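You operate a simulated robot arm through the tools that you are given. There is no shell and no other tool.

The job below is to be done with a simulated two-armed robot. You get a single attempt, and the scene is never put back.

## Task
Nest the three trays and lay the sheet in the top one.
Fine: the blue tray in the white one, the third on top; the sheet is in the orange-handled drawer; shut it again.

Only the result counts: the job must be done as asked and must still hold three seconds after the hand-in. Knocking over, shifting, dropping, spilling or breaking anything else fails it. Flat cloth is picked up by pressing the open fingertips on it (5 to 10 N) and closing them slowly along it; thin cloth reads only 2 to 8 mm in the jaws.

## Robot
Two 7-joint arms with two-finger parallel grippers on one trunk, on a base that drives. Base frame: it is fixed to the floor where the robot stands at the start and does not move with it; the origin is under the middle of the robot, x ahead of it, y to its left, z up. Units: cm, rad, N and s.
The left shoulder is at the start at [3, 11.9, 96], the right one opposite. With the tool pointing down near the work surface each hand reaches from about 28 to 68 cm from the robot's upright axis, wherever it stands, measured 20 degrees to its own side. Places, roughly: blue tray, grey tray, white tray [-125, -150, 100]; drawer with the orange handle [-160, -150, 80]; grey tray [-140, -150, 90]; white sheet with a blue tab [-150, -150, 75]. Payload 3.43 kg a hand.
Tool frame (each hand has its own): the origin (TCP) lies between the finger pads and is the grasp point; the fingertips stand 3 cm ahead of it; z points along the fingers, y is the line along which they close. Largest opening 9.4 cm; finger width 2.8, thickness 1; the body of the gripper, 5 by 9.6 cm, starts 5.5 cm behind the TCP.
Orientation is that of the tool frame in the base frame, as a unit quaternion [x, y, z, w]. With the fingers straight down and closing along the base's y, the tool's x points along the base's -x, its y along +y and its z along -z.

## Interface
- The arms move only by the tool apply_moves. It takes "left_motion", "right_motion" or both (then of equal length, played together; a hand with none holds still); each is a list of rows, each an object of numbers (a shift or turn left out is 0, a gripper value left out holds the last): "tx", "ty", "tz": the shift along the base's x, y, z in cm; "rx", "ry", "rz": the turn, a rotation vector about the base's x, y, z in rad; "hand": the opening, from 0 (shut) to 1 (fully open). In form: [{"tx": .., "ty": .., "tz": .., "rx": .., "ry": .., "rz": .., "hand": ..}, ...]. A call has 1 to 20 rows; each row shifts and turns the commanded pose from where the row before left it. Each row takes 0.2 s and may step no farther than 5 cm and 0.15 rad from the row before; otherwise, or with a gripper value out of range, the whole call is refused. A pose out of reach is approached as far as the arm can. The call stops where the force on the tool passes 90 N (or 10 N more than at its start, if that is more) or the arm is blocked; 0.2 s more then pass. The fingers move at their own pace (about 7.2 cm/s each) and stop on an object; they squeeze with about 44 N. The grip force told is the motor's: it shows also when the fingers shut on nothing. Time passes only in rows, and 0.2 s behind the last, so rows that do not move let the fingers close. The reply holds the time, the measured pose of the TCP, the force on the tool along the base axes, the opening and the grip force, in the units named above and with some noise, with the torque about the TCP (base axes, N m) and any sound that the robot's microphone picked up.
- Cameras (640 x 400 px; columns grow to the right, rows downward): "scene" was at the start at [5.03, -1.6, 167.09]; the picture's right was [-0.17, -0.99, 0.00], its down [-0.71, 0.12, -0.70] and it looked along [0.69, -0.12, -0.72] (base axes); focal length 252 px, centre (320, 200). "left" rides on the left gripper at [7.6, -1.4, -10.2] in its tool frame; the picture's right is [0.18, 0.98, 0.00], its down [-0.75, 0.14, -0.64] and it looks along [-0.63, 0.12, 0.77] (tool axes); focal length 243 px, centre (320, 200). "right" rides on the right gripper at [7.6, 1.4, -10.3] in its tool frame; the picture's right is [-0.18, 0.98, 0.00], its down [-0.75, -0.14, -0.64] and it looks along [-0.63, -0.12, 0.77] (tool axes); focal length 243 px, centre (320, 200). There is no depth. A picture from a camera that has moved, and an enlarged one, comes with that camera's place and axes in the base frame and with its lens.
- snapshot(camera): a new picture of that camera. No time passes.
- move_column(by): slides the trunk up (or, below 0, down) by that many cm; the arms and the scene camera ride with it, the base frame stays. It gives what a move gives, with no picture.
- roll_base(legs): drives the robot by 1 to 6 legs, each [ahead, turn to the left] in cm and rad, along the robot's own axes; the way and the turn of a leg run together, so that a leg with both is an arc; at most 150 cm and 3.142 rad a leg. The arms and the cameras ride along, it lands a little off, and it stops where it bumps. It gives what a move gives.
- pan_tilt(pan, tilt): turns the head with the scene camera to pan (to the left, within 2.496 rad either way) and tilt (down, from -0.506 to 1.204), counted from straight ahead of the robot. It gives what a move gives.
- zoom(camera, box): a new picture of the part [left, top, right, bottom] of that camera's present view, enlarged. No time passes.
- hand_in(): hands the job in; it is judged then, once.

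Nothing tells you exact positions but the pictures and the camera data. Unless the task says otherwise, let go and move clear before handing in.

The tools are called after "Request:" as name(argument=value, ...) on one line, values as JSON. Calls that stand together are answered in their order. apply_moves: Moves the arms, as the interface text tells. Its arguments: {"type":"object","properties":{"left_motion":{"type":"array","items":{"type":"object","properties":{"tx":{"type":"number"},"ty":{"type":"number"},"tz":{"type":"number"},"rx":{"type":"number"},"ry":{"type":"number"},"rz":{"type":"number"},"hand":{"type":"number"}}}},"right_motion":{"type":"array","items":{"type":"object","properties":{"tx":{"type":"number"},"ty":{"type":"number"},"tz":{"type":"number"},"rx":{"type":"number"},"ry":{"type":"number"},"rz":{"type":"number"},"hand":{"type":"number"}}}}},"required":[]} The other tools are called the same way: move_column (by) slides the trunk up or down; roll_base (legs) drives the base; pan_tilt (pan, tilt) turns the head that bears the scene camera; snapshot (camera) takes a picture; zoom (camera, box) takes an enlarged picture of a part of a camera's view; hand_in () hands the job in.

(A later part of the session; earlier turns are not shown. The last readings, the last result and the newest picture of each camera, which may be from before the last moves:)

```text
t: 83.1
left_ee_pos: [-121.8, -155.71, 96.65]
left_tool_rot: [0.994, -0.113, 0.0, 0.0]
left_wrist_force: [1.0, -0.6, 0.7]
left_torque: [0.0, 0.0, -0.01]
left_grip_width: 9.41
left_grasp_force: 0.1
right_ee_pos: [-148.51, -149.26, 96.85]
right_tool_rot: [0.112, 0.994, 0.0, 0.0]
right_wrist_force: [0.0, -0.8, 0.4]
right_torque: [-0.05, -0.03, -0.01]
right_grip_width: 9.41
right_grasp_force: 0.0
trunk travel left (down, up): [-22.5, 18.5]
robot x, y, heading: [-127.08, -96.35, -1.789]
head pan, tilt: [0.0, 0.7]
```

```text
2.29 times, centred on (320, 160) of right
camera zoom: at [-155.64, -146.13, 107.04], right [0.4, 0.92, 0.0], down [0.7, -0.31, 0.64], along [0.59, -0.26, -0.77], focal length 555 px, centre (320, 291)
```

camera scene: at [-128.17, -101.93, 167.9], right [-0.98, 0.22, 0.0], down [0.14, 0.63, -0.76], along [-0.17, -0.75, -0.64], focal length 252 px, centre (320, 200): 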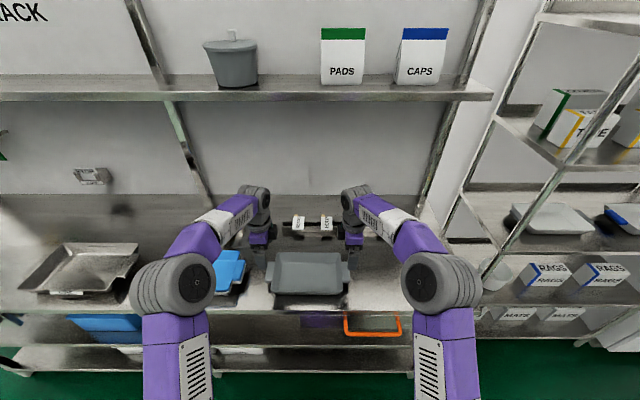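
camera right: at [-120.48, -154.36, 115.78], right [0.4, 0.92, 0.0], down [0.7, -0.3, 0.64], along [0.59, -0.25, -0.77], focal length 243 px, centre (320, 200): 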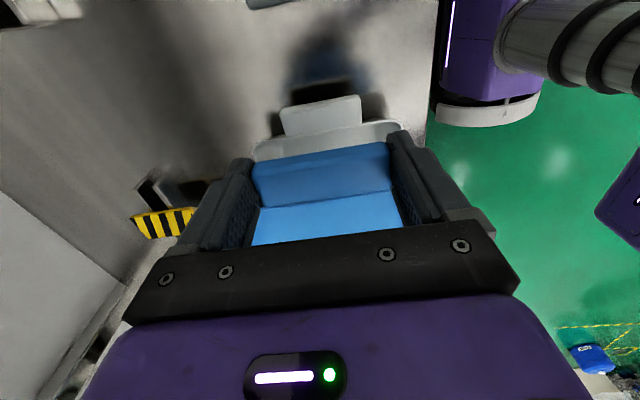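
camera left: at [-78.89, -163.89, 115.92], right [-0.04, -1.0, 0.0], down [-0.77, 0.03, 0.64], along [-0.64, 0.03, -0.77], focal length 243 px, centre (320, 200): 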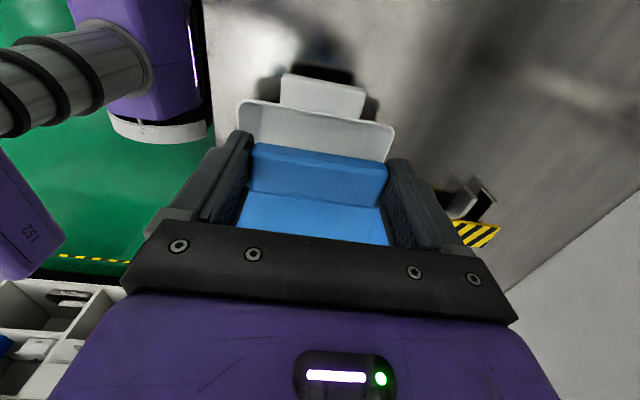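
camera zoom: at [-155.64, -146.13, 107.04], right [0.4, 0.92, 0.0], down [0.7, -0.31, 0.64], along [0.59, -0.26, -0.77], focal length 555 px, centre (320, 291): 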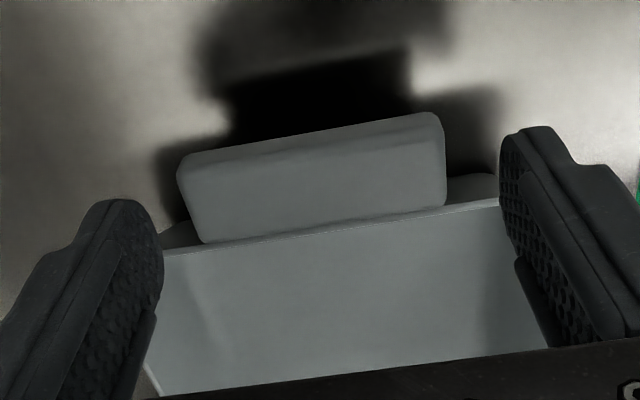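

Request:
apply_moves(left_motion=[{}, {"tz": -0.8}, {"tz": -0.8}, {}], right_motion=[{"tx": 0.1, "ty": -0.25}, {"tz": -0.9}, {"tz": -0.9}, {}])

```text
t: 84.1
left_ee_pos: [-121.8, -155.87, 95.14]
left_tool_rot: [0.994, -0.113, 0.001, 0.0]
left_wrist_force: [0.1, -0.5, -0.4]
left_torque: [0.02, 0.0, 0.02]
left_grip_width: 9.39
left_grasp_force: 0.2
right_ee_pos: [-148.57, -149.65, 95.07]
right_tool_rot: [0.113, 0.994, 0.0, 0.001]
right_wrist_force: [0.5, 0.4, -0.5]
right_torque: [-0.01, 0.0, 0.01]
right_grip_width: 9.41
right_grasp_force: 0.1
trunk travel left (down, up): [-22.5, 18.5]
robot x, y, heading: [-127.11, -96.32, -1.79]
head pan, tilt: [0.0, 0.7]
```

Request:
apply_moves(left_motion=[{"tz": -0.6}, {"tz": -0.7}, {}], right_motion=[{"tz": -0.6}, {"tz": -0.7}, {}])

Request:
zoom(camera="left", box=[180, 80, 460, 240])

Request:
zoom(camera="right", box=[180, 80, 460, 240])

```text
t: 84.9
left_ee_pos: [-121.83, -155.7, 93.8]
left_tool_rot: [0.994, -0.113, 0.0, -0.001]
left_wrist_force: [-0.5, 0.4, 0.4]
left_torque: [-0.02, 0.02, 0.01]
left_grip_width: 9.41
left_grasp_force: 0.0
right_ee_pos: [-148.47, -149.6, 93.83]
right_tool_rot: [0.112, 0.994, 0.0, 0.0]
right_wrist_force: [1.1, -0.1, 0.0]
right_torque: [0.0, 0.03, -0.01]
right_grip_width: 9.39
right_grasp_force: 0.0
trunk travel left (down, up): [-22.5, 18.5]
robot x, y, heading: [-126.91, -96.36, -1.79]
head pan, tilt: [0.0, 0.7]
```

```text
2.29 times, centred on (320, 160) of left
camera zoom: at [-114.03, -156.11, 104.15], right [-0.04, -1.0, 0.0], down [-0.77, 0.03, 0.64], along [-0.64, 0.03, -0.77], focal length 555 px, centre (320, 291)
```

zoom: 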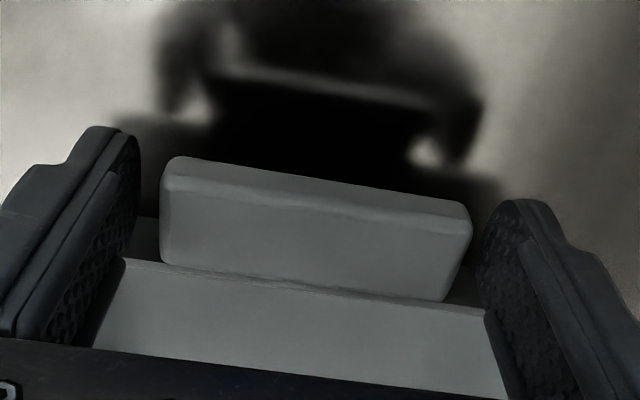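

```text
2.29 times, centred on (320, 160) of right
camera zoom: at [-155.64, -146.59, 104.04], right [0.4, 0.92, 0.0], down [0.7, -0.31, 0.64], along [0.59, -0.26, -0.77], focal length 555 px, centre (320, 291)
```

zoom: 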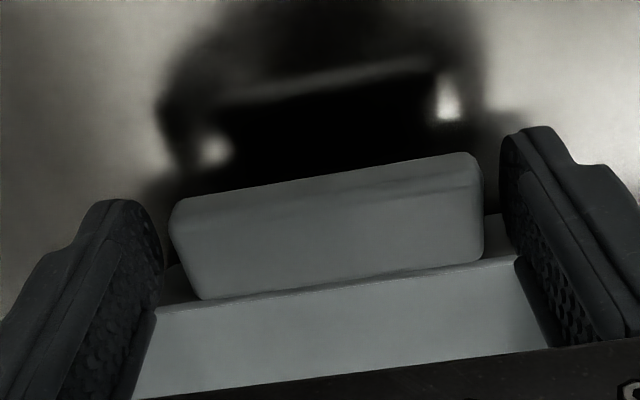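

Fingers straddle both grey handles without contact. I close and lift the grey tray.

Request:
apply_moves(left_motion=[{"hand": 0}, {}, {}, {}, {"tz": 0.4}, {"tz": 0.6}, {"tz": 1.0}, {}], right_motion=[{"hand": 0}, {}, {}, {}, {"tz": 0.4}, {"tz": 0.6}, {"tz": 1.0}, {}])

Request:
zoom(camera="scene", box=[230, 210, 390, 320])

```text
t: 86.7
left_ee_pos: [-121.85, -155.83, 95.92]
left_tool_rot: [0.994, -0.113, 0.001, 0.0]
left_wrist_force: [6.7, -1.2, -5.3]
left_torque: [-0.76, -0.32, -0.12]
left_grip_width: 7.97
left_grasp_force: 44.2
right_ee_pos: [-148.59, -149.76, 95.84]
right_tool_rot: [0.114, 0.994, 0.001, 0.0]
right_wrist_force: [-6.6, 2.2, 2.6]
right_torque: [0.54, -0.76, 0.18]
right_grip_width: 7.95
right_grasp_force: 44.2
trunk travel left (down, up): [-22.5, 18.5]
robot x, y, heading: [-126.7, -95.99, -1.796]
head pan, tilt: [0.0, 0.7]
```

```text
3.64 times, centred on (310, 265) of scene
camera zoom: at [-128.09, -101.96, 167.89], right [-0.98, 0.22, 0.0], down [0.14, 0.63, -0.76], along [-0.17, -0.75, -0.64], focal length 916 px, centre (356, -36)
```

zoom: 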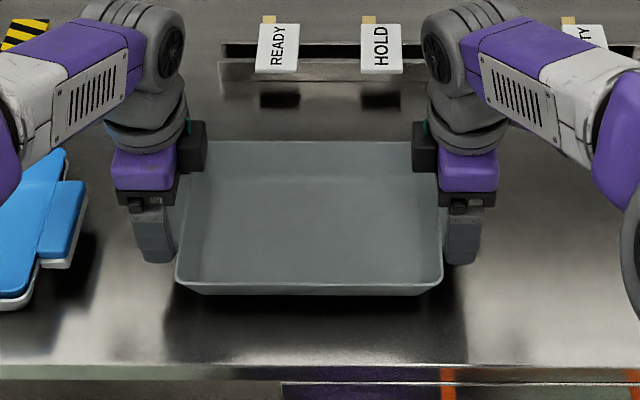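

Request:
apply_moves(left_motion=[{"tz": 1.0}, {"tz": 1.5}, {"tz": 1.5}, {"tz": 1.5}, {"tz": 1.5}, {"tz": 1.5}, {"tz": 1.5}, {}], right_motion=[{"tz": 1.0}, {"tz": 1.5}, {"tz": 1.5}, {"tz": 1.5}, {"tz": 1.5}, {"tz": 1.5}, {"tz": 1.5}, {}])

Request:
roll_base(legs=[[-34, 0], [0, 1.571], [37, 0], [0, -1.571]])

Request:
snapshot(camera="scene")

```text
t: 88.5
left_ee_pos: [-121.95, -155.69, 106.04]
left_tool_rot: [0.994, -0.113, -0.001, 0.0]
left_wrist_force: [7.4, -7.2, 2.9]
left_torque: [0.82, 0.47, 0.76]
left_grip_width: 7.92
left_grasp_force: 44.0
right_ee_pos: [-148.81, -149.73, 105.62]
right_tool_rot: [0.112, 0.994, 0.002, -0.001]
right_wrist_force: [-6.7, 7.7, -5.1]
right_torque: [-0.62, 0.51, 0.69]
right_grip_width: 7.94
right_grasp_force: 44.2
trunk travel left (down, up): [-22.5, 18.5]
robot x, y, heading: [-127.2, -96.13, -1.791]
head pan, tilt: [0.0, 0.7]
```

```text
t: 100.4
left_ee_pos: [-80.95, -129.93, 105.95]
left_tool_rot: [0.992, -0.128, 0.0, 0.0]
left_wrist_force: [10.6, -5.4, -1.5]
left_torque: [-0.03, -0.27, 0.55]
left_grip_width: 7.96
left_grasp_force: 43.8
right_ee_pos: [-107.64, -123.25, 105.66]
right_tool_rot: [0.127, 0.992, 0.0, 0.001]
right_wrist_force: [-10.3, 5.6, -1.5]
right_torque: [0.05, 0.28, 0.37]
right_grip_width: 7.9
right_grasp_force: 43.8
trunk travel left (down, up): [-22.5, 18.5]
robot x, y, heading: [-84.35, -70.31, -1.822]
head pan, tilt: [0.0, 0.7]
```

```text
taken
camera scene: at [-85.64, -76.02, 167.9], right [-0.97, 0.25, 0.0], down [0.16, 0.62, -0.76], along [-0.19, -0.74, -0.64], focal length 252 px, centre (320, 200)
```

scene: 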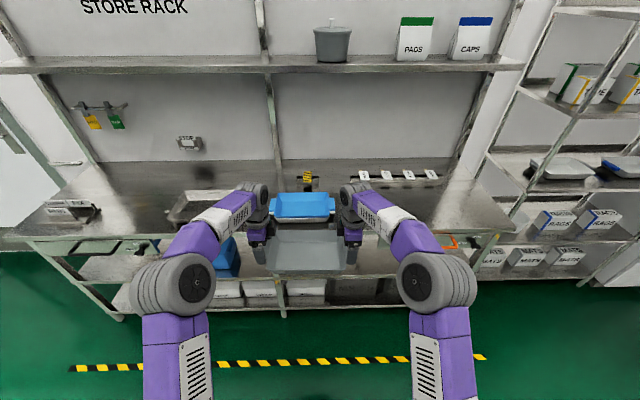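

Request:
roll_base(legs=[[0, 0.064], [34.5, 0], [0, -0.032]])

Request:
snapshot(camera="scene")

Request:
zoom(camera="left", box=[220, 50, 420, 175])

Request:
zoom(camera="right", box=[220, 50, 420, 175])

```text
t: 103.5
left_ee_pos: [-85.28, -164.29, 105.94]
left_tool_rot: [0.994, -0.109, 0.001, 0.0]
left_wrist_force: [-0.9, -3.2, -1.7]
left_torque: [-0.03, -0.09, 0.46]
left_grip_width: 7.95
left_grasp_force: 44.0
right_ee_pos: [-111.95, -158.74, 105.65]
right_tool_rot: [0.109, 0.994, 0.0, 0.001]
right_wrist_force: [0.2, 3.6, 0.2]
right_torque: [-0.02, -0.12, 0.45]
right_grip_width: 7.93
right_grasp_force: 44.5
trunk travel left (down, up): [-22.5, 18.5]
robot x, y, heading: [-90.47, -104.68, -1.783]
head pan, tilt: [0.0, 0.7]
```

```text
taken
camera scene: at [-91.83, -110.61, 167.9], right [-0.98, 0.21, 0.0], down [0.14, 0.63, -0.77], along [-0.16, -0.75, -0.64], focal length 252 px, centre (320, 200)
```

scene: 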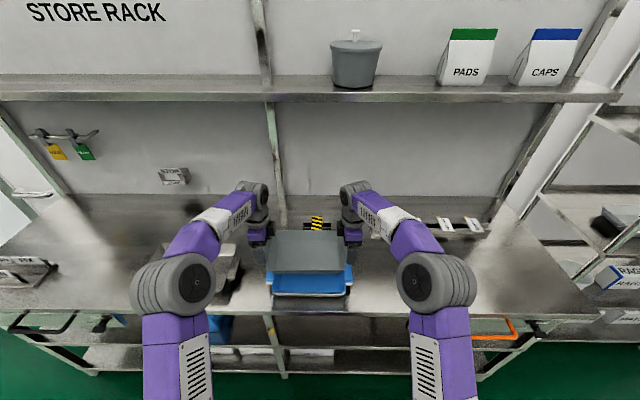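

```text
3.20 times, centred on (320, 112) of left
camera zoom: at [-77.49, -164.63, 116.18], right [-0.03, -1.0, 0.0], down [-0.77, 0.03, 0.64], along [-0.64, 0.02, -0.77], focal length 776 px, centre (320, 480)
```

zoom: 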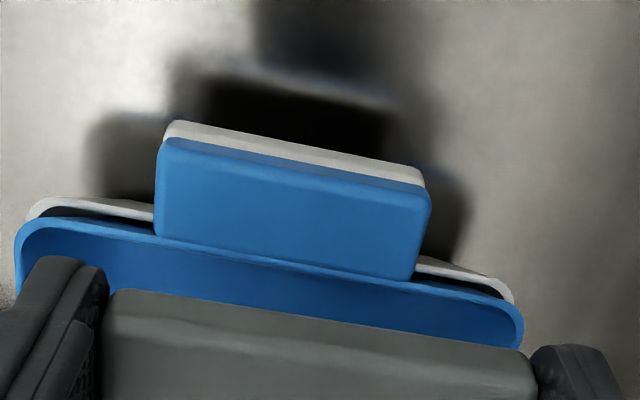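

```text
3.20 times, centred on (320, 112) of right
camera zoom: at [-119.08, -155.59, 115.91], right [0.39, 0.92, 0.0], down [0.7, -0.3, 0.64], along [0.59, -0.25, -0.77], focal length 776 px, centre (320, 480)
```

zoom: 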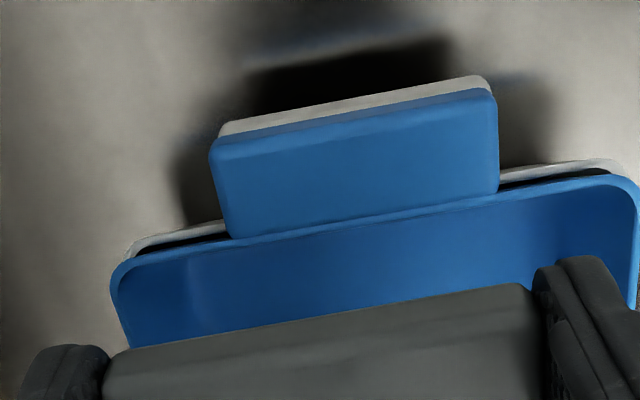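

Blue's handles show offset: grey must move about (-0.55, +0.95) cm and turn by about -0.014 rad. I correct that and lower partway.

Request:
apply_moves(left_motion=[{"tx": -0.3, "ty": 0.38, "rz": -0.007}, {"tx": -0.29, "ty": 0.38, "rz": -0.007}, {"tz": -1.4}, {"tz": -1.4}, {"tz": -1.4}, {}], right_motion=[{"tx": -0.25, "ty": 0.57, "rz": -0.007}, {"tx": -0.26, "ty": 0.57, "rz": -0.007}, {"tz": -1.3}, {"tz": -1.3}, {"tz": -1.3}, {}])

Request:
zoom(camera="left", box=[220, 50, 420, 175])

Request:
zoom(camera="right", box=[220, 50, 420, 175])

Request:
zoom(camera="scene", box=[230, 210, 390, 320])

```text
t: 104.9
left_ee_pos: [-85.92, -163.61, 101.67]
left_tool_rot: [0.993, -0.118, -0.001, 0.002]
left_wrist_force: [-4.9, 1.8, 9.4]
left_torque: [0.3, 1.44, -0.1]
left_grip_width: 7.9
left_grasp_force: 43.9
right_ee_pos: [-112.5, -157.43, 101.8]
right_tool_rot: [0.115, 0.993, 0.002, 0.002]
right_wrist_force: [5.0, -3.4, -10.2]
right_torque: [0.32, 1.13, -0.26]
right_grip_width: 7.91
right_grasp_force: 44.6
trunk travel left (down, up): [-22.5, 18.5]
robot x, y, heading: [-90.78, -104.86, -1.784]
head pan, tilt: [0.0, 0.7]
```

```text
3.20 times, centred on (320, 112) of left
camera zoom: at [-78.07, -164.0, 112.01], right [-0.05, -1.0, 0.0], down [-0.76, 0.04, 0.64], along [-0.64, 0.03, -0.77], focal length 776 px, centre (320, 480)
```

zoom: 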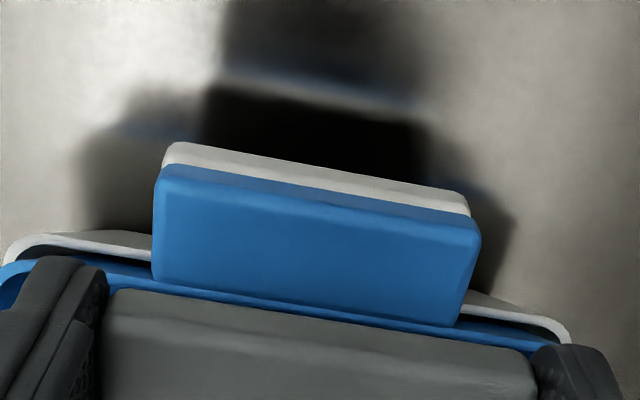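

```text
3.20 times, centred on (320, 112) of right
camera zoom: at [-119.55, -154.35, 111.95], right [0.4, 0.91, 0.0], down [0.7, -0.31, 0.64], along [0.59, -0.26, -0.77], focal length 776 px, centre (320, 480)
```

zoom: 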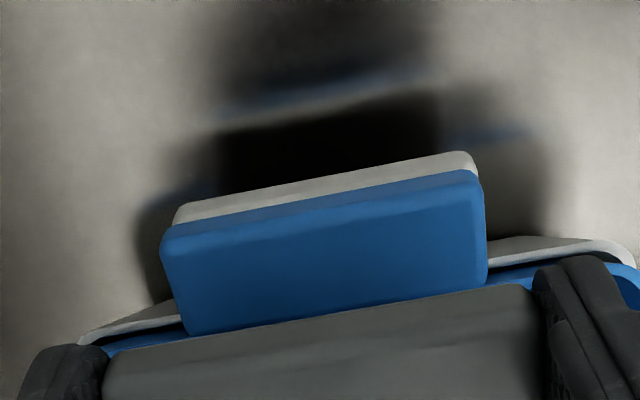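

```text
3.64 times, centred on (310, 265) of scene
camera zoom: at [-91.8, -110.61, 167.9], right [-0.98, 0.21, 0.0], down [0.14, 0.63, -0.76], along [-0.16, -0.75, -0.64], focal length 916 px, centre (356, -36)
```

zoom: 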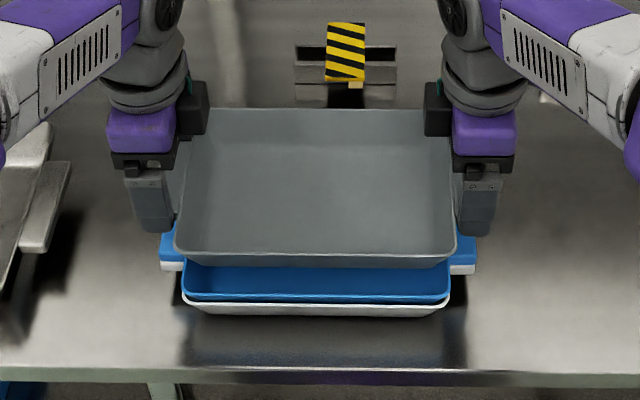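

Request:
apply_moves(left_motion=[{"tx": 0.1, "ty": -0.03, "tz": -0.8}, {"tz": -0.8}, {"tz": -0.8}, {"tz": -0.8}, {"tz": -0.6}, {"tz": -0.4}, {"tz": -0.4}, {}], right_motion=[{"tx": 0.1, "ty": -0.03, "tz": -0.9}, {"tz": -0.9}, {"tz": -0.8}, {"tz": -0.8}, {"tz": -0.6}, {"tz": -0.4}, {"tz": -0.4}, {}])

Request:
zoom(camera="scene", box=[230, 210, 390, 320])

Request:
zoom(camera="left", box=[180, 80, 460, 240])

Request:
zoom(camera="right", box=[180, 80, 460, 240])

```text
t: 106.7
left_ee_pos: [-85.75, -163.61, 96.91]
left_tool_rot: [0.993, -0.117, 0.0, 0.0]
left_wrist_force: [-8.6, -5.7, -4.0]
left_torque: [-0.81, 0.0, 0.71]
left_grip_width: 7.92
left_grasp_force: 44.1
right_ee_pos: [-112.48, -157.48, 97.04]
right_tool_rot: [0.116, 0.993, 0.0, 0.001]
right_wrist_force: [9.2, 4.9, 2.6]
right_torque: [0.59, -1.31, 1.13]
right_grip_width: 7.93
right_grasp_force: 44.0
trunk travel left (down, up): [-22.5, 18.5]
robot x, y, heading: [-90.94, -104.86, -1.782]
head pan, tilt: [0.0, 0.7]
```

```text
3.64 times, centred on (310, 265) of scene
camera zoom: at [-91.8, -110.63, 167.9], right [-0.98, 0.21, 0.0], down [0.14, 0.63, -0.76], along [-0.16, -0.75, -0.64], focal length 916 px, centre (356, -36)
```

zoom: 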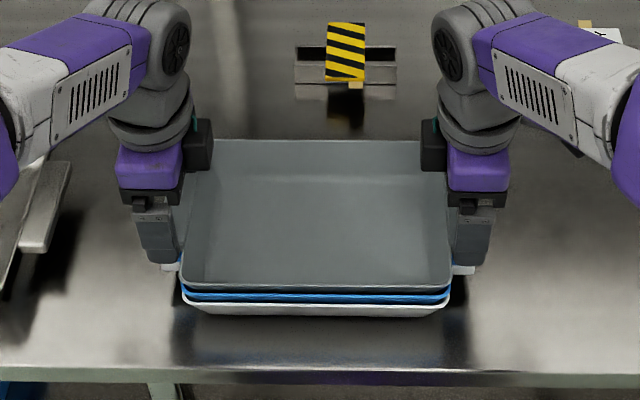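

```text
2.29 times, centred on (320, 160) of left
camera zoom: at [-77.97, -163.98, 107.3], right [-0.05, -1.0, 0.0], down [-0.77, 0.04, 0.64], along [-0.64, 0.03, -0.77], focal length 555 px, centre (320, 291)
```

zoom: 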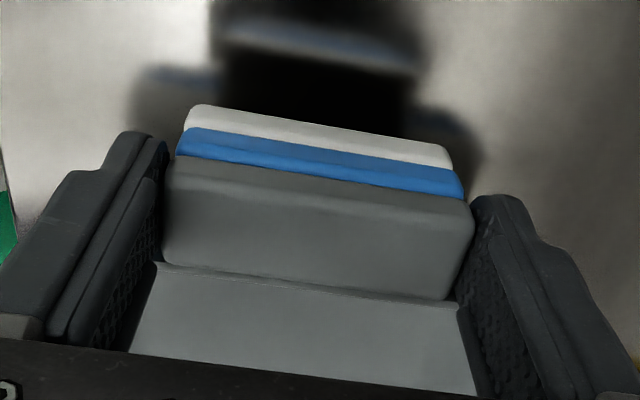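

```text
2.29 times, centred on (320, 160) of right
camera zoom: at [-119.47, -154.35, 107.27], right [0.4, 0.91, 0.0], down [0.7, -0.31, 0.64], along [0.59, -0.26, -0.77], focal length 555 px, centre (320, 291)
```

zoom: 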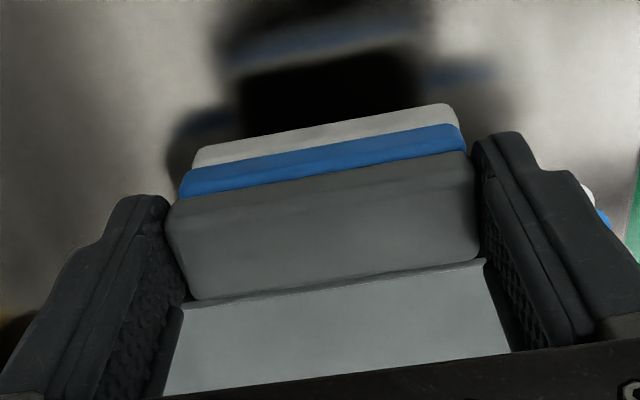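

Grey is aligned just above the blue tray with no contact yet. I lower in small steps until it seats.

Request:
apply_moves(left_motion=[{"tz": -0.3}, {"tz": -0.3}, {}], right_motion=[{"tz": -0.3}, {"tz": -0.4}, {}])

```text
t: 107.5
left_ee_pos: [-85.58, -163.47, 96.97]
left_tool_rot: [0.993, -0.116, -0.001, 0.006]
left_wrist_force: [-6.5, -8.0, 22.2]
left_torque: [-1.21, 0.7, 0.52]
left_grip_width: 7.95
left_grasp_force: 43.5
right_ee_pos: [-112.54, -157.47, 97.04]
right_tool_rot: [0.116, 0.993, -0.008, 0.0]
right_wrist_force: [2.6, -1.2, 50.3]
right_torque: [2.56, 0.11, 1.34]
right_grip_width: 7.93
right_grasp_force: 44.4
trunk travel left (down, up): [-22.5, 18.5]
robot x, y, heading: [-90.6, -104.86, -1.787]
head pan, tilt: [0.0, 0.7]
```

Contact came at TCP z of 97.0, which fits a nest step of about 1.6 cm per tray, so grey is practically seated. I ease the press force off, then open a little to let it settle.

Request:
apply_moves(left_motion=[{"tz": 0.35}, {"hand": 0.87}, {}, {"tz": 0.3, "hand": 0.92}, {}], right_motion=[{"tz": 0.45}, {"hand": 0.87}, {}, {"tz": 0.3, "hand": 0.92}, {}])

Request:
zoom(camera="left", box=[180, 80, 460, 240])

Request:
zoom(camera="right", box=[180, 80, 460, 240])

Request:
zoom(camera="scene", box=[230, 210, 390, 320])

```text
t: 108.7
left_ee_pos: [-85.61, -163.39, 97.13]
left_tool_rot: [0.993, -0.116, 0.001, 0.0]
left_wrist_force: [-1.2, 4.7, 12.1]
left_torque: [-0.32, 0.26, -0.21]
left_grip_width: 8.4
left_grasp_force: 0.1
right_ee_pos: [-112.57, -157.51, 97.0]
right_tool_rot: [0.116, 0.993, 0.003, 0.0]
right_wrist_force: [-0.6, -0.7, 0.7]
right_torque: [0.03, -0.02, 0.01]
right_grip_width: 8.64
right_grasp_force: 0.1
trunk travel left (down, up): [-22.5, 18.5]
robot x, y, heading: [-90.87, -104.73, -1.786]
head pan, tilt: [0.0, 0.7]
```

```text
2.29 times, centred on (320, 160) of left
camera zoom: at [-77.89, -163.85, 107.31], right [-0.05, -1.0, 0.0], down [-0.77, 0.04, 0.64], along [-0.64, 0.03, -0.77], focal length 555 px, centre (320, 291)
```

zoom: 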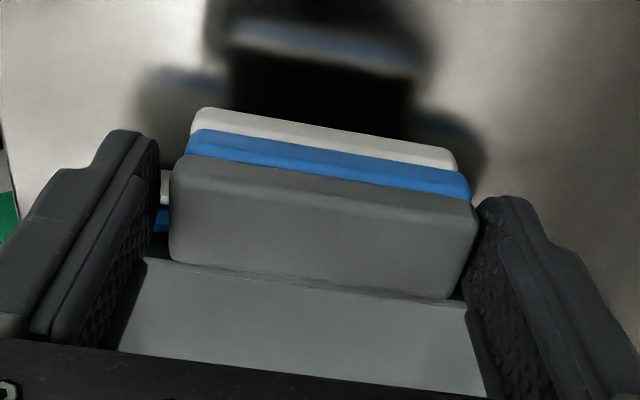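

```text
2.29 times, centred on (320, 160) of right
camera zoom: at [-119.62, -154.32, 107.2], right [0.4, 0.91, 0.0], down [0.7, -0.31, 0.64], along [0.59, -0.26, -0.77], focal length 555 px, centre (320, 291)
```

zoom: 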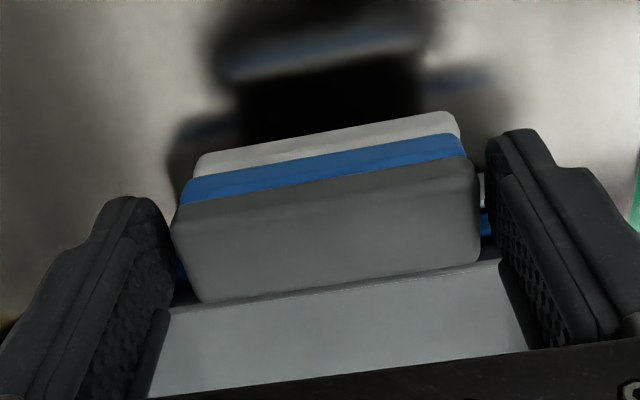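

```text
3.64 times, centred on (310, 265) of scene
camera zoom: at [-91.84, -110.4, 167.88], right [-0.98, 0.21, 0.0], down [0.14, 0.63, -0.77], along [-0.16, -0.75, -0.64], focal length 916 px, centre (356, -36)
```

zoom: 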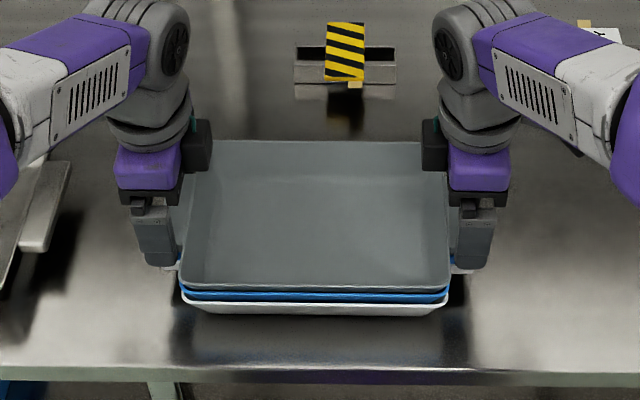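

Request:
apply_moves(left_motion=[{"tz": 0.2, "hand": 1}, {}, {"tz": 0.4}, {"tz": 1.0}, {"tz": 2.0}, {"tz": 3.0}, {"tz": 3.0}, {}], right_motion=[{"tz": 0.2, "hand": 1}, {}, {"tz": 0.4}, {"tz": 1.0}, {"tz": 2.0}, {"tz": 3.0}, {"tz": 3.0}, {}])

Request:
zoom(camera="left", box=[180, 40, 460, 215])

Request:
zoom(camera="right", box=[180, 40, 460, 215])

Request:
zoom(camera="scene", box=[230, 210, 390, 320])

```text
t: 110.5
left_ee_pos: [-85.77, -163.64, 106.7]
left_tool_rot: [0.993, -0.116, 0.0, 0.0]
left_wrist_force: [-0.6, 0.8, -0.7]
left_torque: [-0.01, -0.02, 0.0]
left_grip_width: 9.39
left_grasp_force: 0.0
right_ee_pos: [-112.18, -157.23, 106.37]
right_tool_rot: [0.115, 0.993, 0.001, 0.002]
right_wrist_force: [0.1, -0.9, 0.1]
right_torque: [0.0, -0.02, 0.0]
right_grip_width: 9.43
right_grasp_force: 0.0
trunk travel left (down, up): [-22.5, 18.5]
robot x, y, heading: [-90.71, -104.94, -1.784]
head pan, tilt: [0.0, 0.7]
```

```text
2.29 times, centred on (320, 128) of left
camera zoom: at [-77.9, -164.09, 117.06], right [-0.05, -1.0, 0.0], down [-0.77, 0.04, 0.64], along [-0.64, 0.03, -0.77], focal length 555 px, centre (320, 366)
```

zoom: 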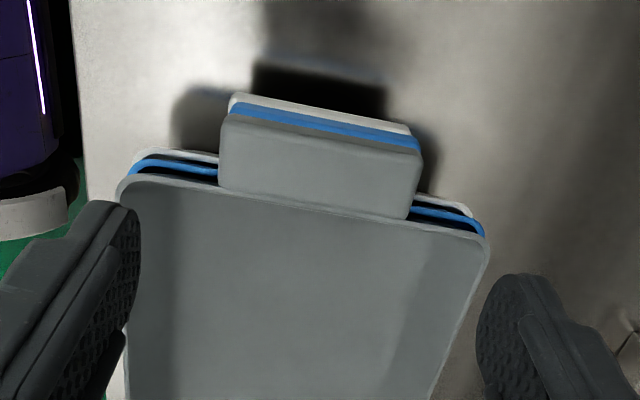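

```text
2.29 times, centred on (320, 128) of right
camera zoom: at [-119.23, -154.16, 116.59], right [0.4, 0.91, 0.0], down [0.7, -0.31, 0.64], along [0.59, -0.26, -0.77], focal length 555 px, centre (320, 366)
```

zoom: 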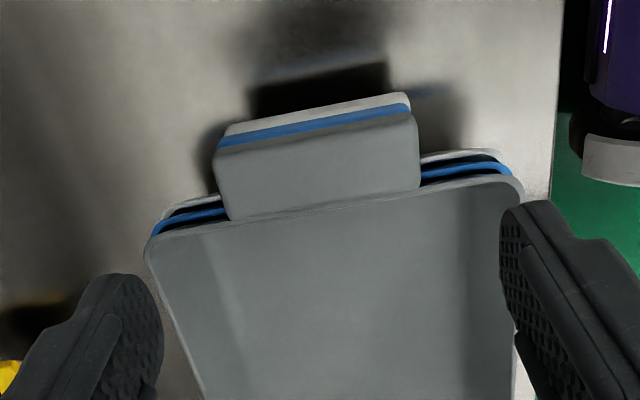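

```text
3.64 times, centred on (310, 265) of scene
camera zoom: at [-91.81, -110.66, 167.89], right [-0.98, 0.21, 0.0], down [0.14, 0.63, -0.76], along [-0.16, -0.75, -0.64], focal length 916 px, centre (356, -36)
```

zoom: 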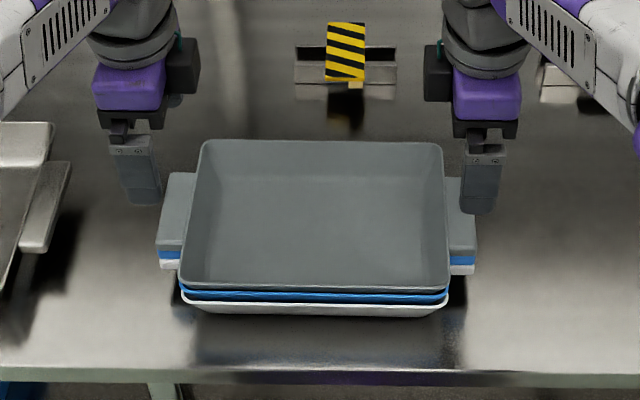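

All three trays are now nested, with the grey one on top. The orange handle's bar should be near (-153.6,-132.8,79.3), about 4 cm proud of the bench edge. I drive round to stand in front of the drawer with the handle a little to my right.

Request:
roll_base(legs=[[-34, 0], [0, -1.571], [46, 0], [0, 1.571]])

Request:
snapshot(camera="scene")

```text
t: 122.6
left_ee_pos: [-123.21, -122.5, 106.79]
left_tool_rot: [0.994, -0.11, 0.0, 0.0]
left_wrist_force: [0.2, 0.4, 0.4]
left_torque: [-0.01, 0.02, 0.0]
left_grip_width: 9.42
left_grasp_force: 0.0
right_ee_pos: [-149.88, -116.33, 106.39]
right_tool_rot: [0.109, 0.994, 0.0, 0.0]
right_wrist_force: [-0.3, 0.3, 0.4]
right_torque: [-0.03, -0.03, 0.03]
right_grip_width: 9.4
right_grasp_force: 0.2
trunk travel left (down, up): [-22.5, 18.5]
robot x, y, heading: [-129.3, -63.86, -1.773]
head pan, tilt: [0.0, 0.7]
```

```text
taken
camera scene: at [-130.18, -69.41, 167.9], right [-0.98, 0.2, 0.0], down [0.13, 0.63, -0.76], along [-0.15, -0.75, -0.64], focal length 252 px, centre (320, 200)
```

scene: 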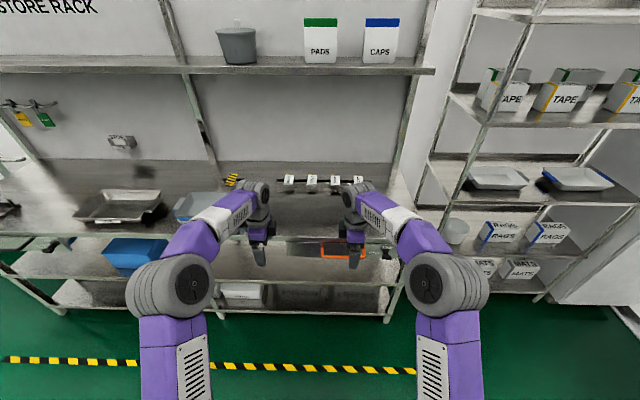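

Request:
zoom(camera="scene", box=[280, 220, 420, 310])

Request:
snapshot(camera="right")

```text
4.44 times, centred on (350, 265) of scene
camera zoom: at [-130.18, -69.41, 167.9], right [-0.98, 0.2, 0.0], down [0.13, 0.63, -0.76], along [-0.15, -0.75, -0.64], focal length 1119 px, centre (187, -89)
```

zoom: 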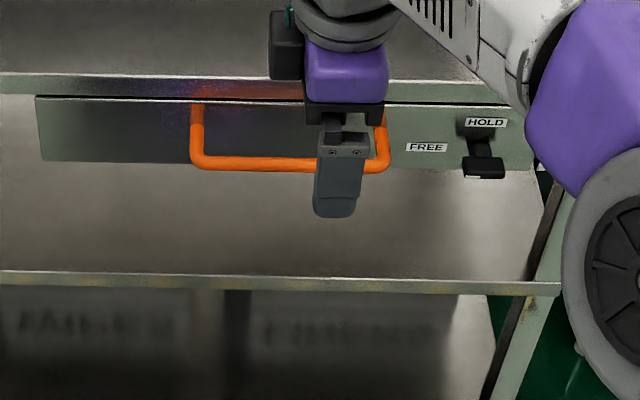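

```text
taken
camera right: at [-157.05, -113.28, 116.59], right [0.39, 0.92, 0.0], down [0.7, -0.3, 0.64], along [0.59, -0.25, -0.77], focal length 243 px, centre (320, 200)
```

right: 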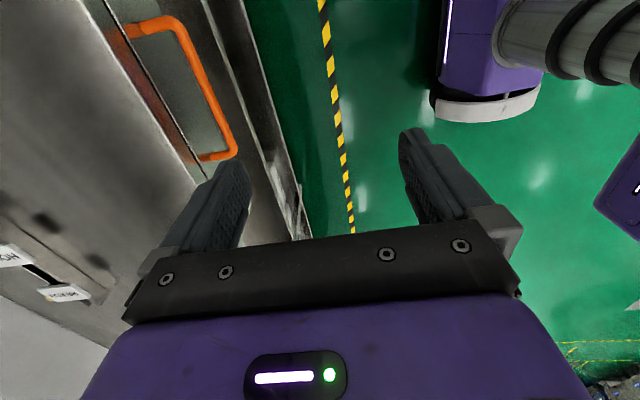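

Request:
zoom(camera="scene", box=[362, 238, 402, 263])

Request:
zoom(camera="scene", box=[0, 220, 140, 310])

```text
16.00 times, centred on (382, 250) of scene
camera zoom: at [-130.18, -69.41, 167.9], right [-0.98, 0.2, 0.0], down [0.13, 0.63, -0.76], along [-0.15, -0.75, -0.64], focal length 4028 px, centre (-672, -608)
```

zoom: 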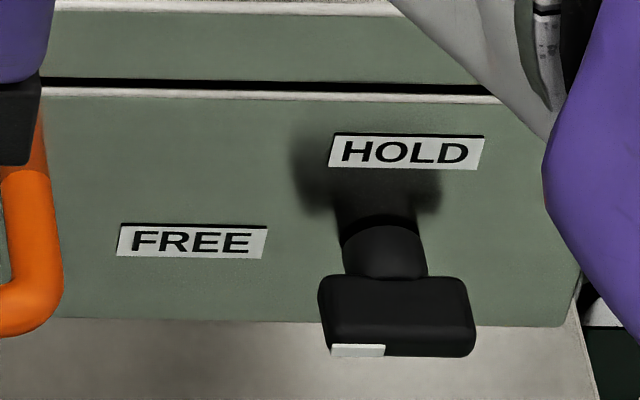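

```text
4.44 times, centred on (70, 265) of scene
camera zoom: at [-130.18, -69.41, 167.9], right [-0.98, 0.2, 0.0], down [0.13, 0.63, -0.76], along [-0.15, -0.75, -0.64], focal length 1119 px, centre (1431, -89)
```

zoom: 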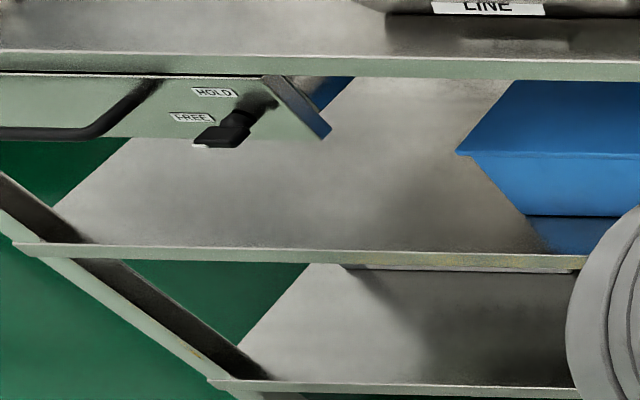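

The knob's white pointer lies to the left, toward FREE, so the drawer may already be free. I square up slightly, then turn the right hand to point forward with its fingers closing vertically, ready for the handle bar.

Request:
roll_base(legs=[[0, -0.017]])

Request:
apply_moves(right_motion=[{"tz": -1.2, "rx": -0.1394, "ry": 0.031}, {"tz": -1.2, "rx": -0.1394, "ry": 0.031}, {"tz": -1.2, "rx": -0.1394, "ry": 0.031}, {"tz": -1.2, "rx": -0.1394, "ry": 0.031}, {"tz": -1.2, "rx": -0.1394, "ry": 0.031}, {"tz": -1.2, "rx": -0.1394, "ry": 0.031}, {"tz": -1.2, "rx": -0.1394, "ry": 0.031}, {"tz": -1.2, "rx": -0.1394, "ry": 0.031}, {"tz": -1.2, "rx": -0.1394, "ry": 0.031}, {"tz": -1.2, "rx": -0.1394, "ry": 0.031}, {"tz": -1.2, "rx": -0.1394, "ry": 0.031}, {}])

Request:
snapshot(camera="scene")

Request:
snapshot(camera="right")

```text
t: 123.3
left_ee_pos: [-124.29, -122.47, 106.79]
left_tool_rot: [0.993, -0.117, 0.0, 0.0]
left_wrist_force: [-0.7, -0.5, 0.5]
left_torque: [0.0, -0.02, 0.0]
left_grip_width: 9.43
left_grasp_force: 0.1
right_ee_pos: [-150.85, -116.01, 106.41]
right_tool_rot: [0.116, 0.993, 0.0, 0.001]
right_wrist_force: [-0.7, 0.2, -0.3]
right_torque: [0.02, -0.03, 0.02]
right_grip_width: 9.41
right_grasp_force: 0.0
trunk travel left (down, up): [-22.5, 18.5]
robot x, y, heading: [-129.48, -63.72, -1.787]
head pan, tilt: [0.0, 0.7]
```

```text
t: 125.9
left_ee_pos: [-124.34, -122.44, 106.69]
left_tool_rot: [0.993, -0.118, 0.001, 0.001]
left_wrist_force: [0.3, 0.0, -0.6]
left_torque: [0.01, -0.01, 0.01]
left_grip_width: 9.4
left_grasp_force: 0.0
right_ee_pos: [-150.82, -115.85, 92.35]
right_tool_rot: [-0.081, -0.701, 0.705, 0.072]
right_wrist_force: [-0.1, 0.1, -0.2]
right_torque: [-0.02, 0.0, 0.01]
right_grip_width: 9.38
right_grasp_force: 0.0
right hand out of reach, approached as far as the arm can: row 5
trunk travel left (down, up): [-22.5, 18.5]
robot x, y, heading: [-129.35, -64.21, -1.787]
head pan, tilt: [0.0, 0.7]
```

```text
taken
camera scene: at [-130.27, -69.36, 167.9], right [-0.98, 0.21, 0.0], down [0.14, 0.63, -0.77], along [-0.16, -0.75, -0.64], focal length 252 px, centre (320, 200)
```

scene: 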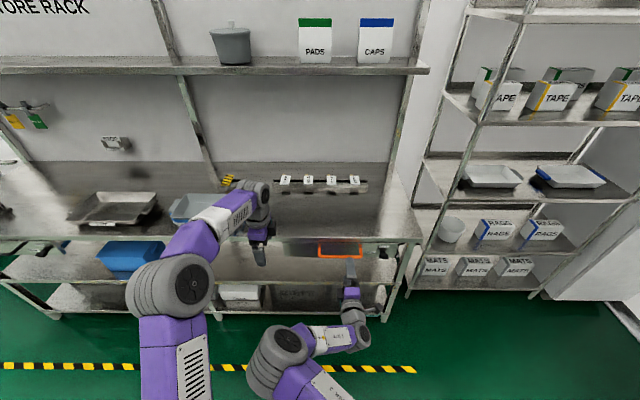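

```text
taken
camera right: at [-155.88, -104.17, 90.68], right [0.19, -0.04, -0.98], down [0.87, 0.46, 0.15], along [0.45, -0.88, 0.13], focal length 243 px, centre (320, 200)
```

right: 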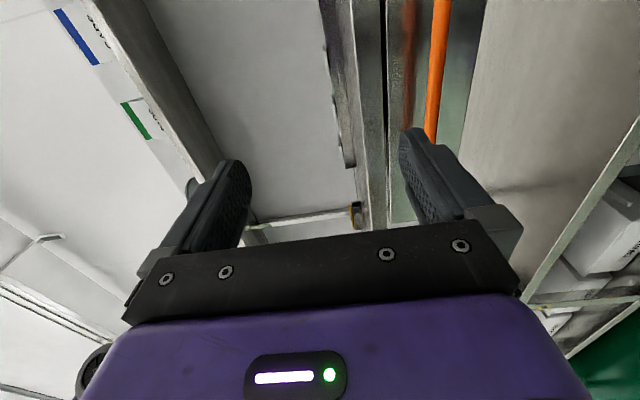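

The right hand now points forward with fingers closing vertically. I lower it to handle height and look.

Request:
apply_moves(right_motion=[{"tz": -3.3}, {"tz": -3.3}, {"tz": -3.3}, {"tz": -3.1}, {"tx": -0.4, "ty": -2.0}, {"tx": -0.43, "ty": -2.0}, {}])

Request:
snapshot(camera="scene")

Request:
snapshot(camera="right")

```text
t: 127.5
left_ee_pos: [-124.33, -122.48, 106.71]
left_tool_rot: [0.993, -0.117, 0.0, 0.001]
left_wrist_force: [0.2, -0.1, -0.4]
left_torque: [-0.02, 0.0, 0.0]
left_grip_width: 9.4
left_grasp_force: 0.0
right_ee_pos: [-151.4, -120.12, 79.08]
right_tool_rot: [-0.082, -0.703, 0.703, 0.072]
right_wrist_force: [-0.3, 0.1, -0.6]
right_torque: [0.03, -0.01, 0.01]
right_grip_width: 9.37
right_grasp_force: 0.1
trunk travel left (down, up): [-22.5, 18.5]
robot x, y, heading: [-129.42, -63.84, -1.78]
head pan, tilt: [0.0, 0.7]
```

```text
taken
camera scene: at [-130.27, -69.37, 167.9], right [-0.98, 0.21, 0.0], down [0.14, 0.63, -0.77], along [-0.16, -0.75, -0.64], focal length 252 px, centre (320, 200)
```

scene: 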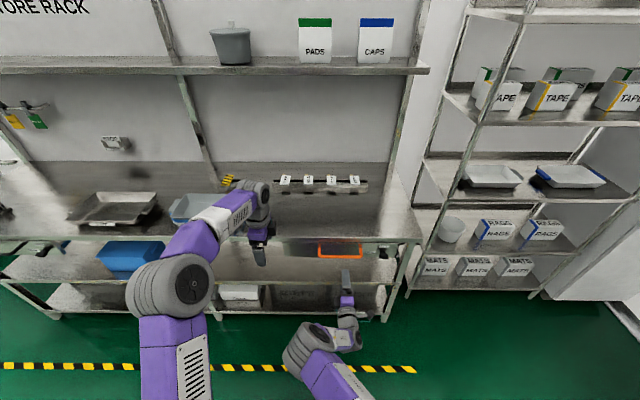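

```text
taken
camera right: at [-156.55, -108.4, 77.46], right [0.19, -0.04, -0.98], down [0.87, 0.46, 0.15], along [0.45, -0.88, 0.13], focal length 243 px, centre (320, 200)
```

right: 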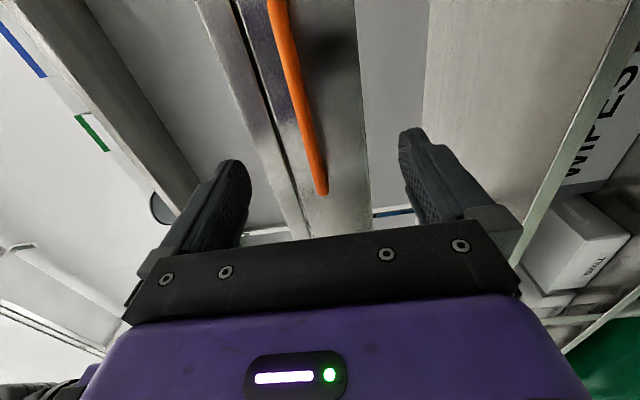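

Request:
apply_moves(right_motion=[{"tz": 1.7}, {"tx": -0.65, "ty": -2.9}, {"tx": -0.65, "ty": -2.9}, {}])

Request:
snapshot(camera="right")

Request:
zoom(camera="scene", box=[290, 220, 410, 300])

```text
t: 128.5
left_ee_pos: [-124.18, -122.36, 106.67]
left_tool_rot: [0.993, -0.118, 0.0, 0.001]
left_wrist_force: [-0.2, 0.6, 0.6]
left_torque: [-0.02, -0.01, 0.02]
left_grip_width: 9.44
left_grasp_force: 0.0
right_ee_pos: [-153.02, -125.97, 80.95]
right_tool_rot: [-0.082, -0.702, 0.704, 0.072]
right_wrist_force: [-0.6, 0.2, 0.5]
right_torque: [0.01, -0.03, 0.02]
right_grip_width: 9.41
right_grasp_force: 0.2
trunk travel left (down, up): [-22.5, 18.5]
robot x, y, heading: [-128.99, -64.11, -1.784]
head pan, tilt: [0.0, 0.7]
```

```text
taken
camera right: at [-158.09, -114.28, 79.29], right [0.19, -0.04, -0.98], down [0.87, 0.46, 0.15], along [0.45, -0.88, 0.13], focal length 243 px, centre (320, 200)
```

right: 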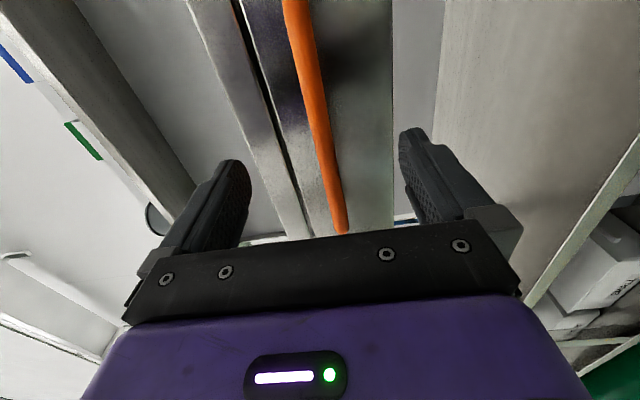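

```text
5.00 times, centred on (350, 260) of scene
camera zoom: at [-130.27, -69.37, 167.9], right [-0.98, 0.21, 0.0], down [0.14, 0.63, -0.77], along [-0.16, -0.75, -0.64], focal length 1259 px, centre (170, -100)
```

zoom: 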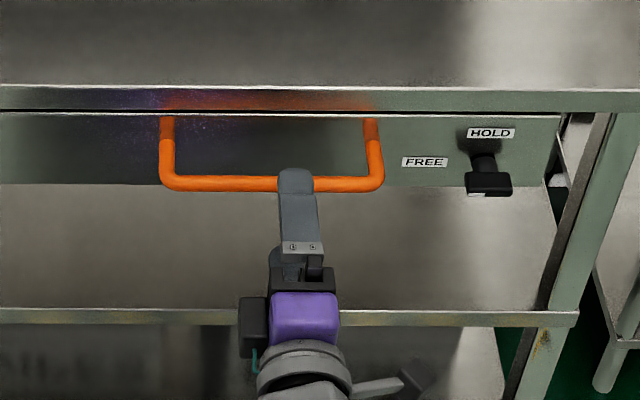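

Request:
apply_moves(right_motion=[{"tx": -0.48, "ty": -2.15}, {"tx": -0.48, "ty": -2.15}, {}])

Request:
snapshot(camera="right")

Request:
zoom(camera="scene", box=[320, 230, 380, 270])

```text
t: 129.3
left_ee_pos: [-124.27, -122.43, 106.84]
left_tool_rot: [0.993, -0.118, 0.0, 0.001]
left_wrist_force: [-0.6, -0.2, -0.4]
left_torque: [-0.03, 0.01, -0.03]
left_grip_width: 9.4
left_grasp_force: 0.1
right_ee_pos: [-153.99, -130.28, 80.73]
right_tool_rot: [-0.083, -0.702, 0.704, 0.071]
right_wrist_force: [0.1, 0.7, 0.1]
right_torque: [0.0, 0.01, -0.02]
right_grip_width: 9.4
right_grasp_force: 0.0
trunk travel left (down, up): [-22.5, 18.5]
robot x, y, heading: [-129.52, -64.0, -1.786]
head pan, tilt: [0.0, 0.7]
```

```text
taken
camera right: at [-159.14, -118.54, 79.26], right [0.19, -0.04, -0.98], down [0.87, 0.46, 0.15], along [0.45, -0.88, 0.13], focal length 243 px, centre (320, 200)
```

right: 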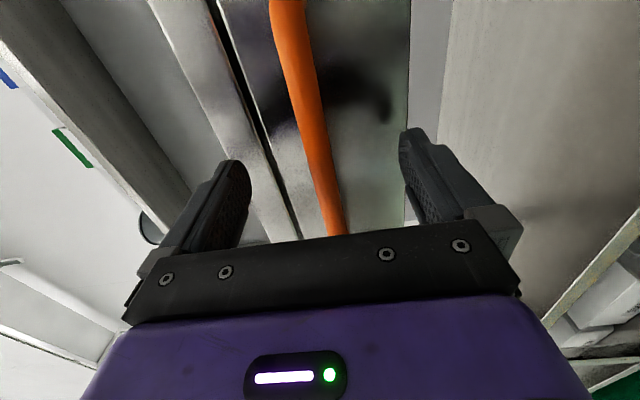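

```text
10.00 times, centred on (350, 250) of scene
camera zoom: at [-130.27, -69.37, 167.9], right [-0.98, 0.21, 0.0], down [0.14, 0.63, -0.77], along [-0.16, -0.75, -0.64], focal length 2518 px, centre (20, -300)
```

zoom: 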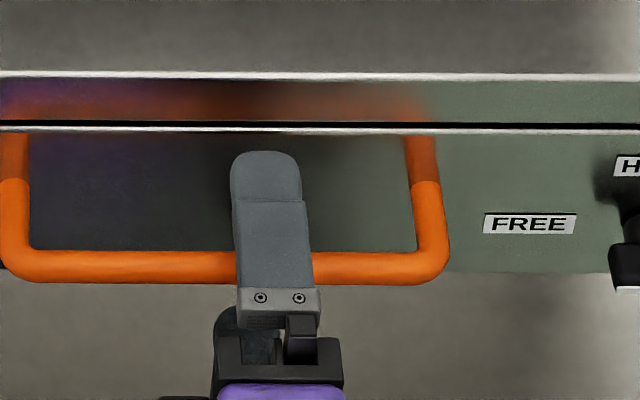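

The bar lies between the fingers, about 1 cm ahead of the grasp point. I close on it and test with a small pull.

Request:
apply_moves(right_motion=[{"tx": -0.06, "ty": -0.3, "tz": -0.15}, {"hand": 0}, {}, {}, {}, {}])

Request:
apply_moves(right_motion=[{"tx": 0.11, "ty": 0.49}, {"tx": 0.11, "ty": 0.49}, {}])

Request:
zoom(camera="scene", box=[290, 220, 410, 300])

```text
t: 130.7
left_ee_pos: [-124.33, -122.52, 106.7]
left_tool_rot: [0.993, -0.117, 0.0, 0.001]
left_wrist_force: [-0.6, -0.3, 0.2]
left_torque: [0.03, 0.01, 0.02]
left_grip_width: 9.39
left_grasp_force: 0.1
right_ee_pos: [-154.1, -130.35, 80.64]
right_tool_rot: [-0.081, -0.702, 0.704, 0.072]
right_wrist_force: [0.5, -0.6, -0.7]
right_torque: [0.31, 1.39, -0.17]
right_grip_width: 1.36
right_grasp_force: 45.5
trunk travel left (down, up): [-22.5, 18.5]
robot x, y, heading: [-129.28, -63.83, -1.79]
head pan, tilt: [0.0, 0.7]
```

```text
t: 131.5
left_ee_pos: [-124.21, -122.47, 106.66]
left_tool_rot: [0.993, -0.117, 0.0, 0.0]
left_wrist_force: [-0.7, 0.3, -0.7]
left_torque: [0.0, 0.01, 0.01]
left_grip_width: 9.39
left_grasp_force: 0.1
right_ee_pos: [-153.84, -129.35, 80.65]
right_tool_rot: [-0.083, -0.703, 0.703, 0.072]
right_wrist_force: [0.6, -1.1, -1.1]
right_torque: [0.32, 1.25, 0.11]
right_grip_width: 1.36
right_grasp_force: 45.3
trunk travel left (down, up): [-22.5, 18.5]
robot x, y, heading: [-128.75, -63.8, -1.79]
head pan, tilt: [0.0, 0.7]
```

```text
5.00 times, centred on (350, 260) of scene
camera zoom: at [-130.26, -69.42, 167.9], right [-0.98, 0.21, 0.0], down [0.14, 0.63, -0.76], along [-0.16, -0.75, -0.64], focal length 1259 px, centre (170, -100)
```

zoom: 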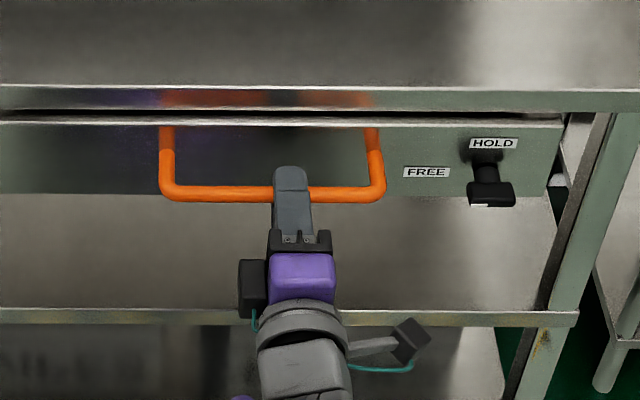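

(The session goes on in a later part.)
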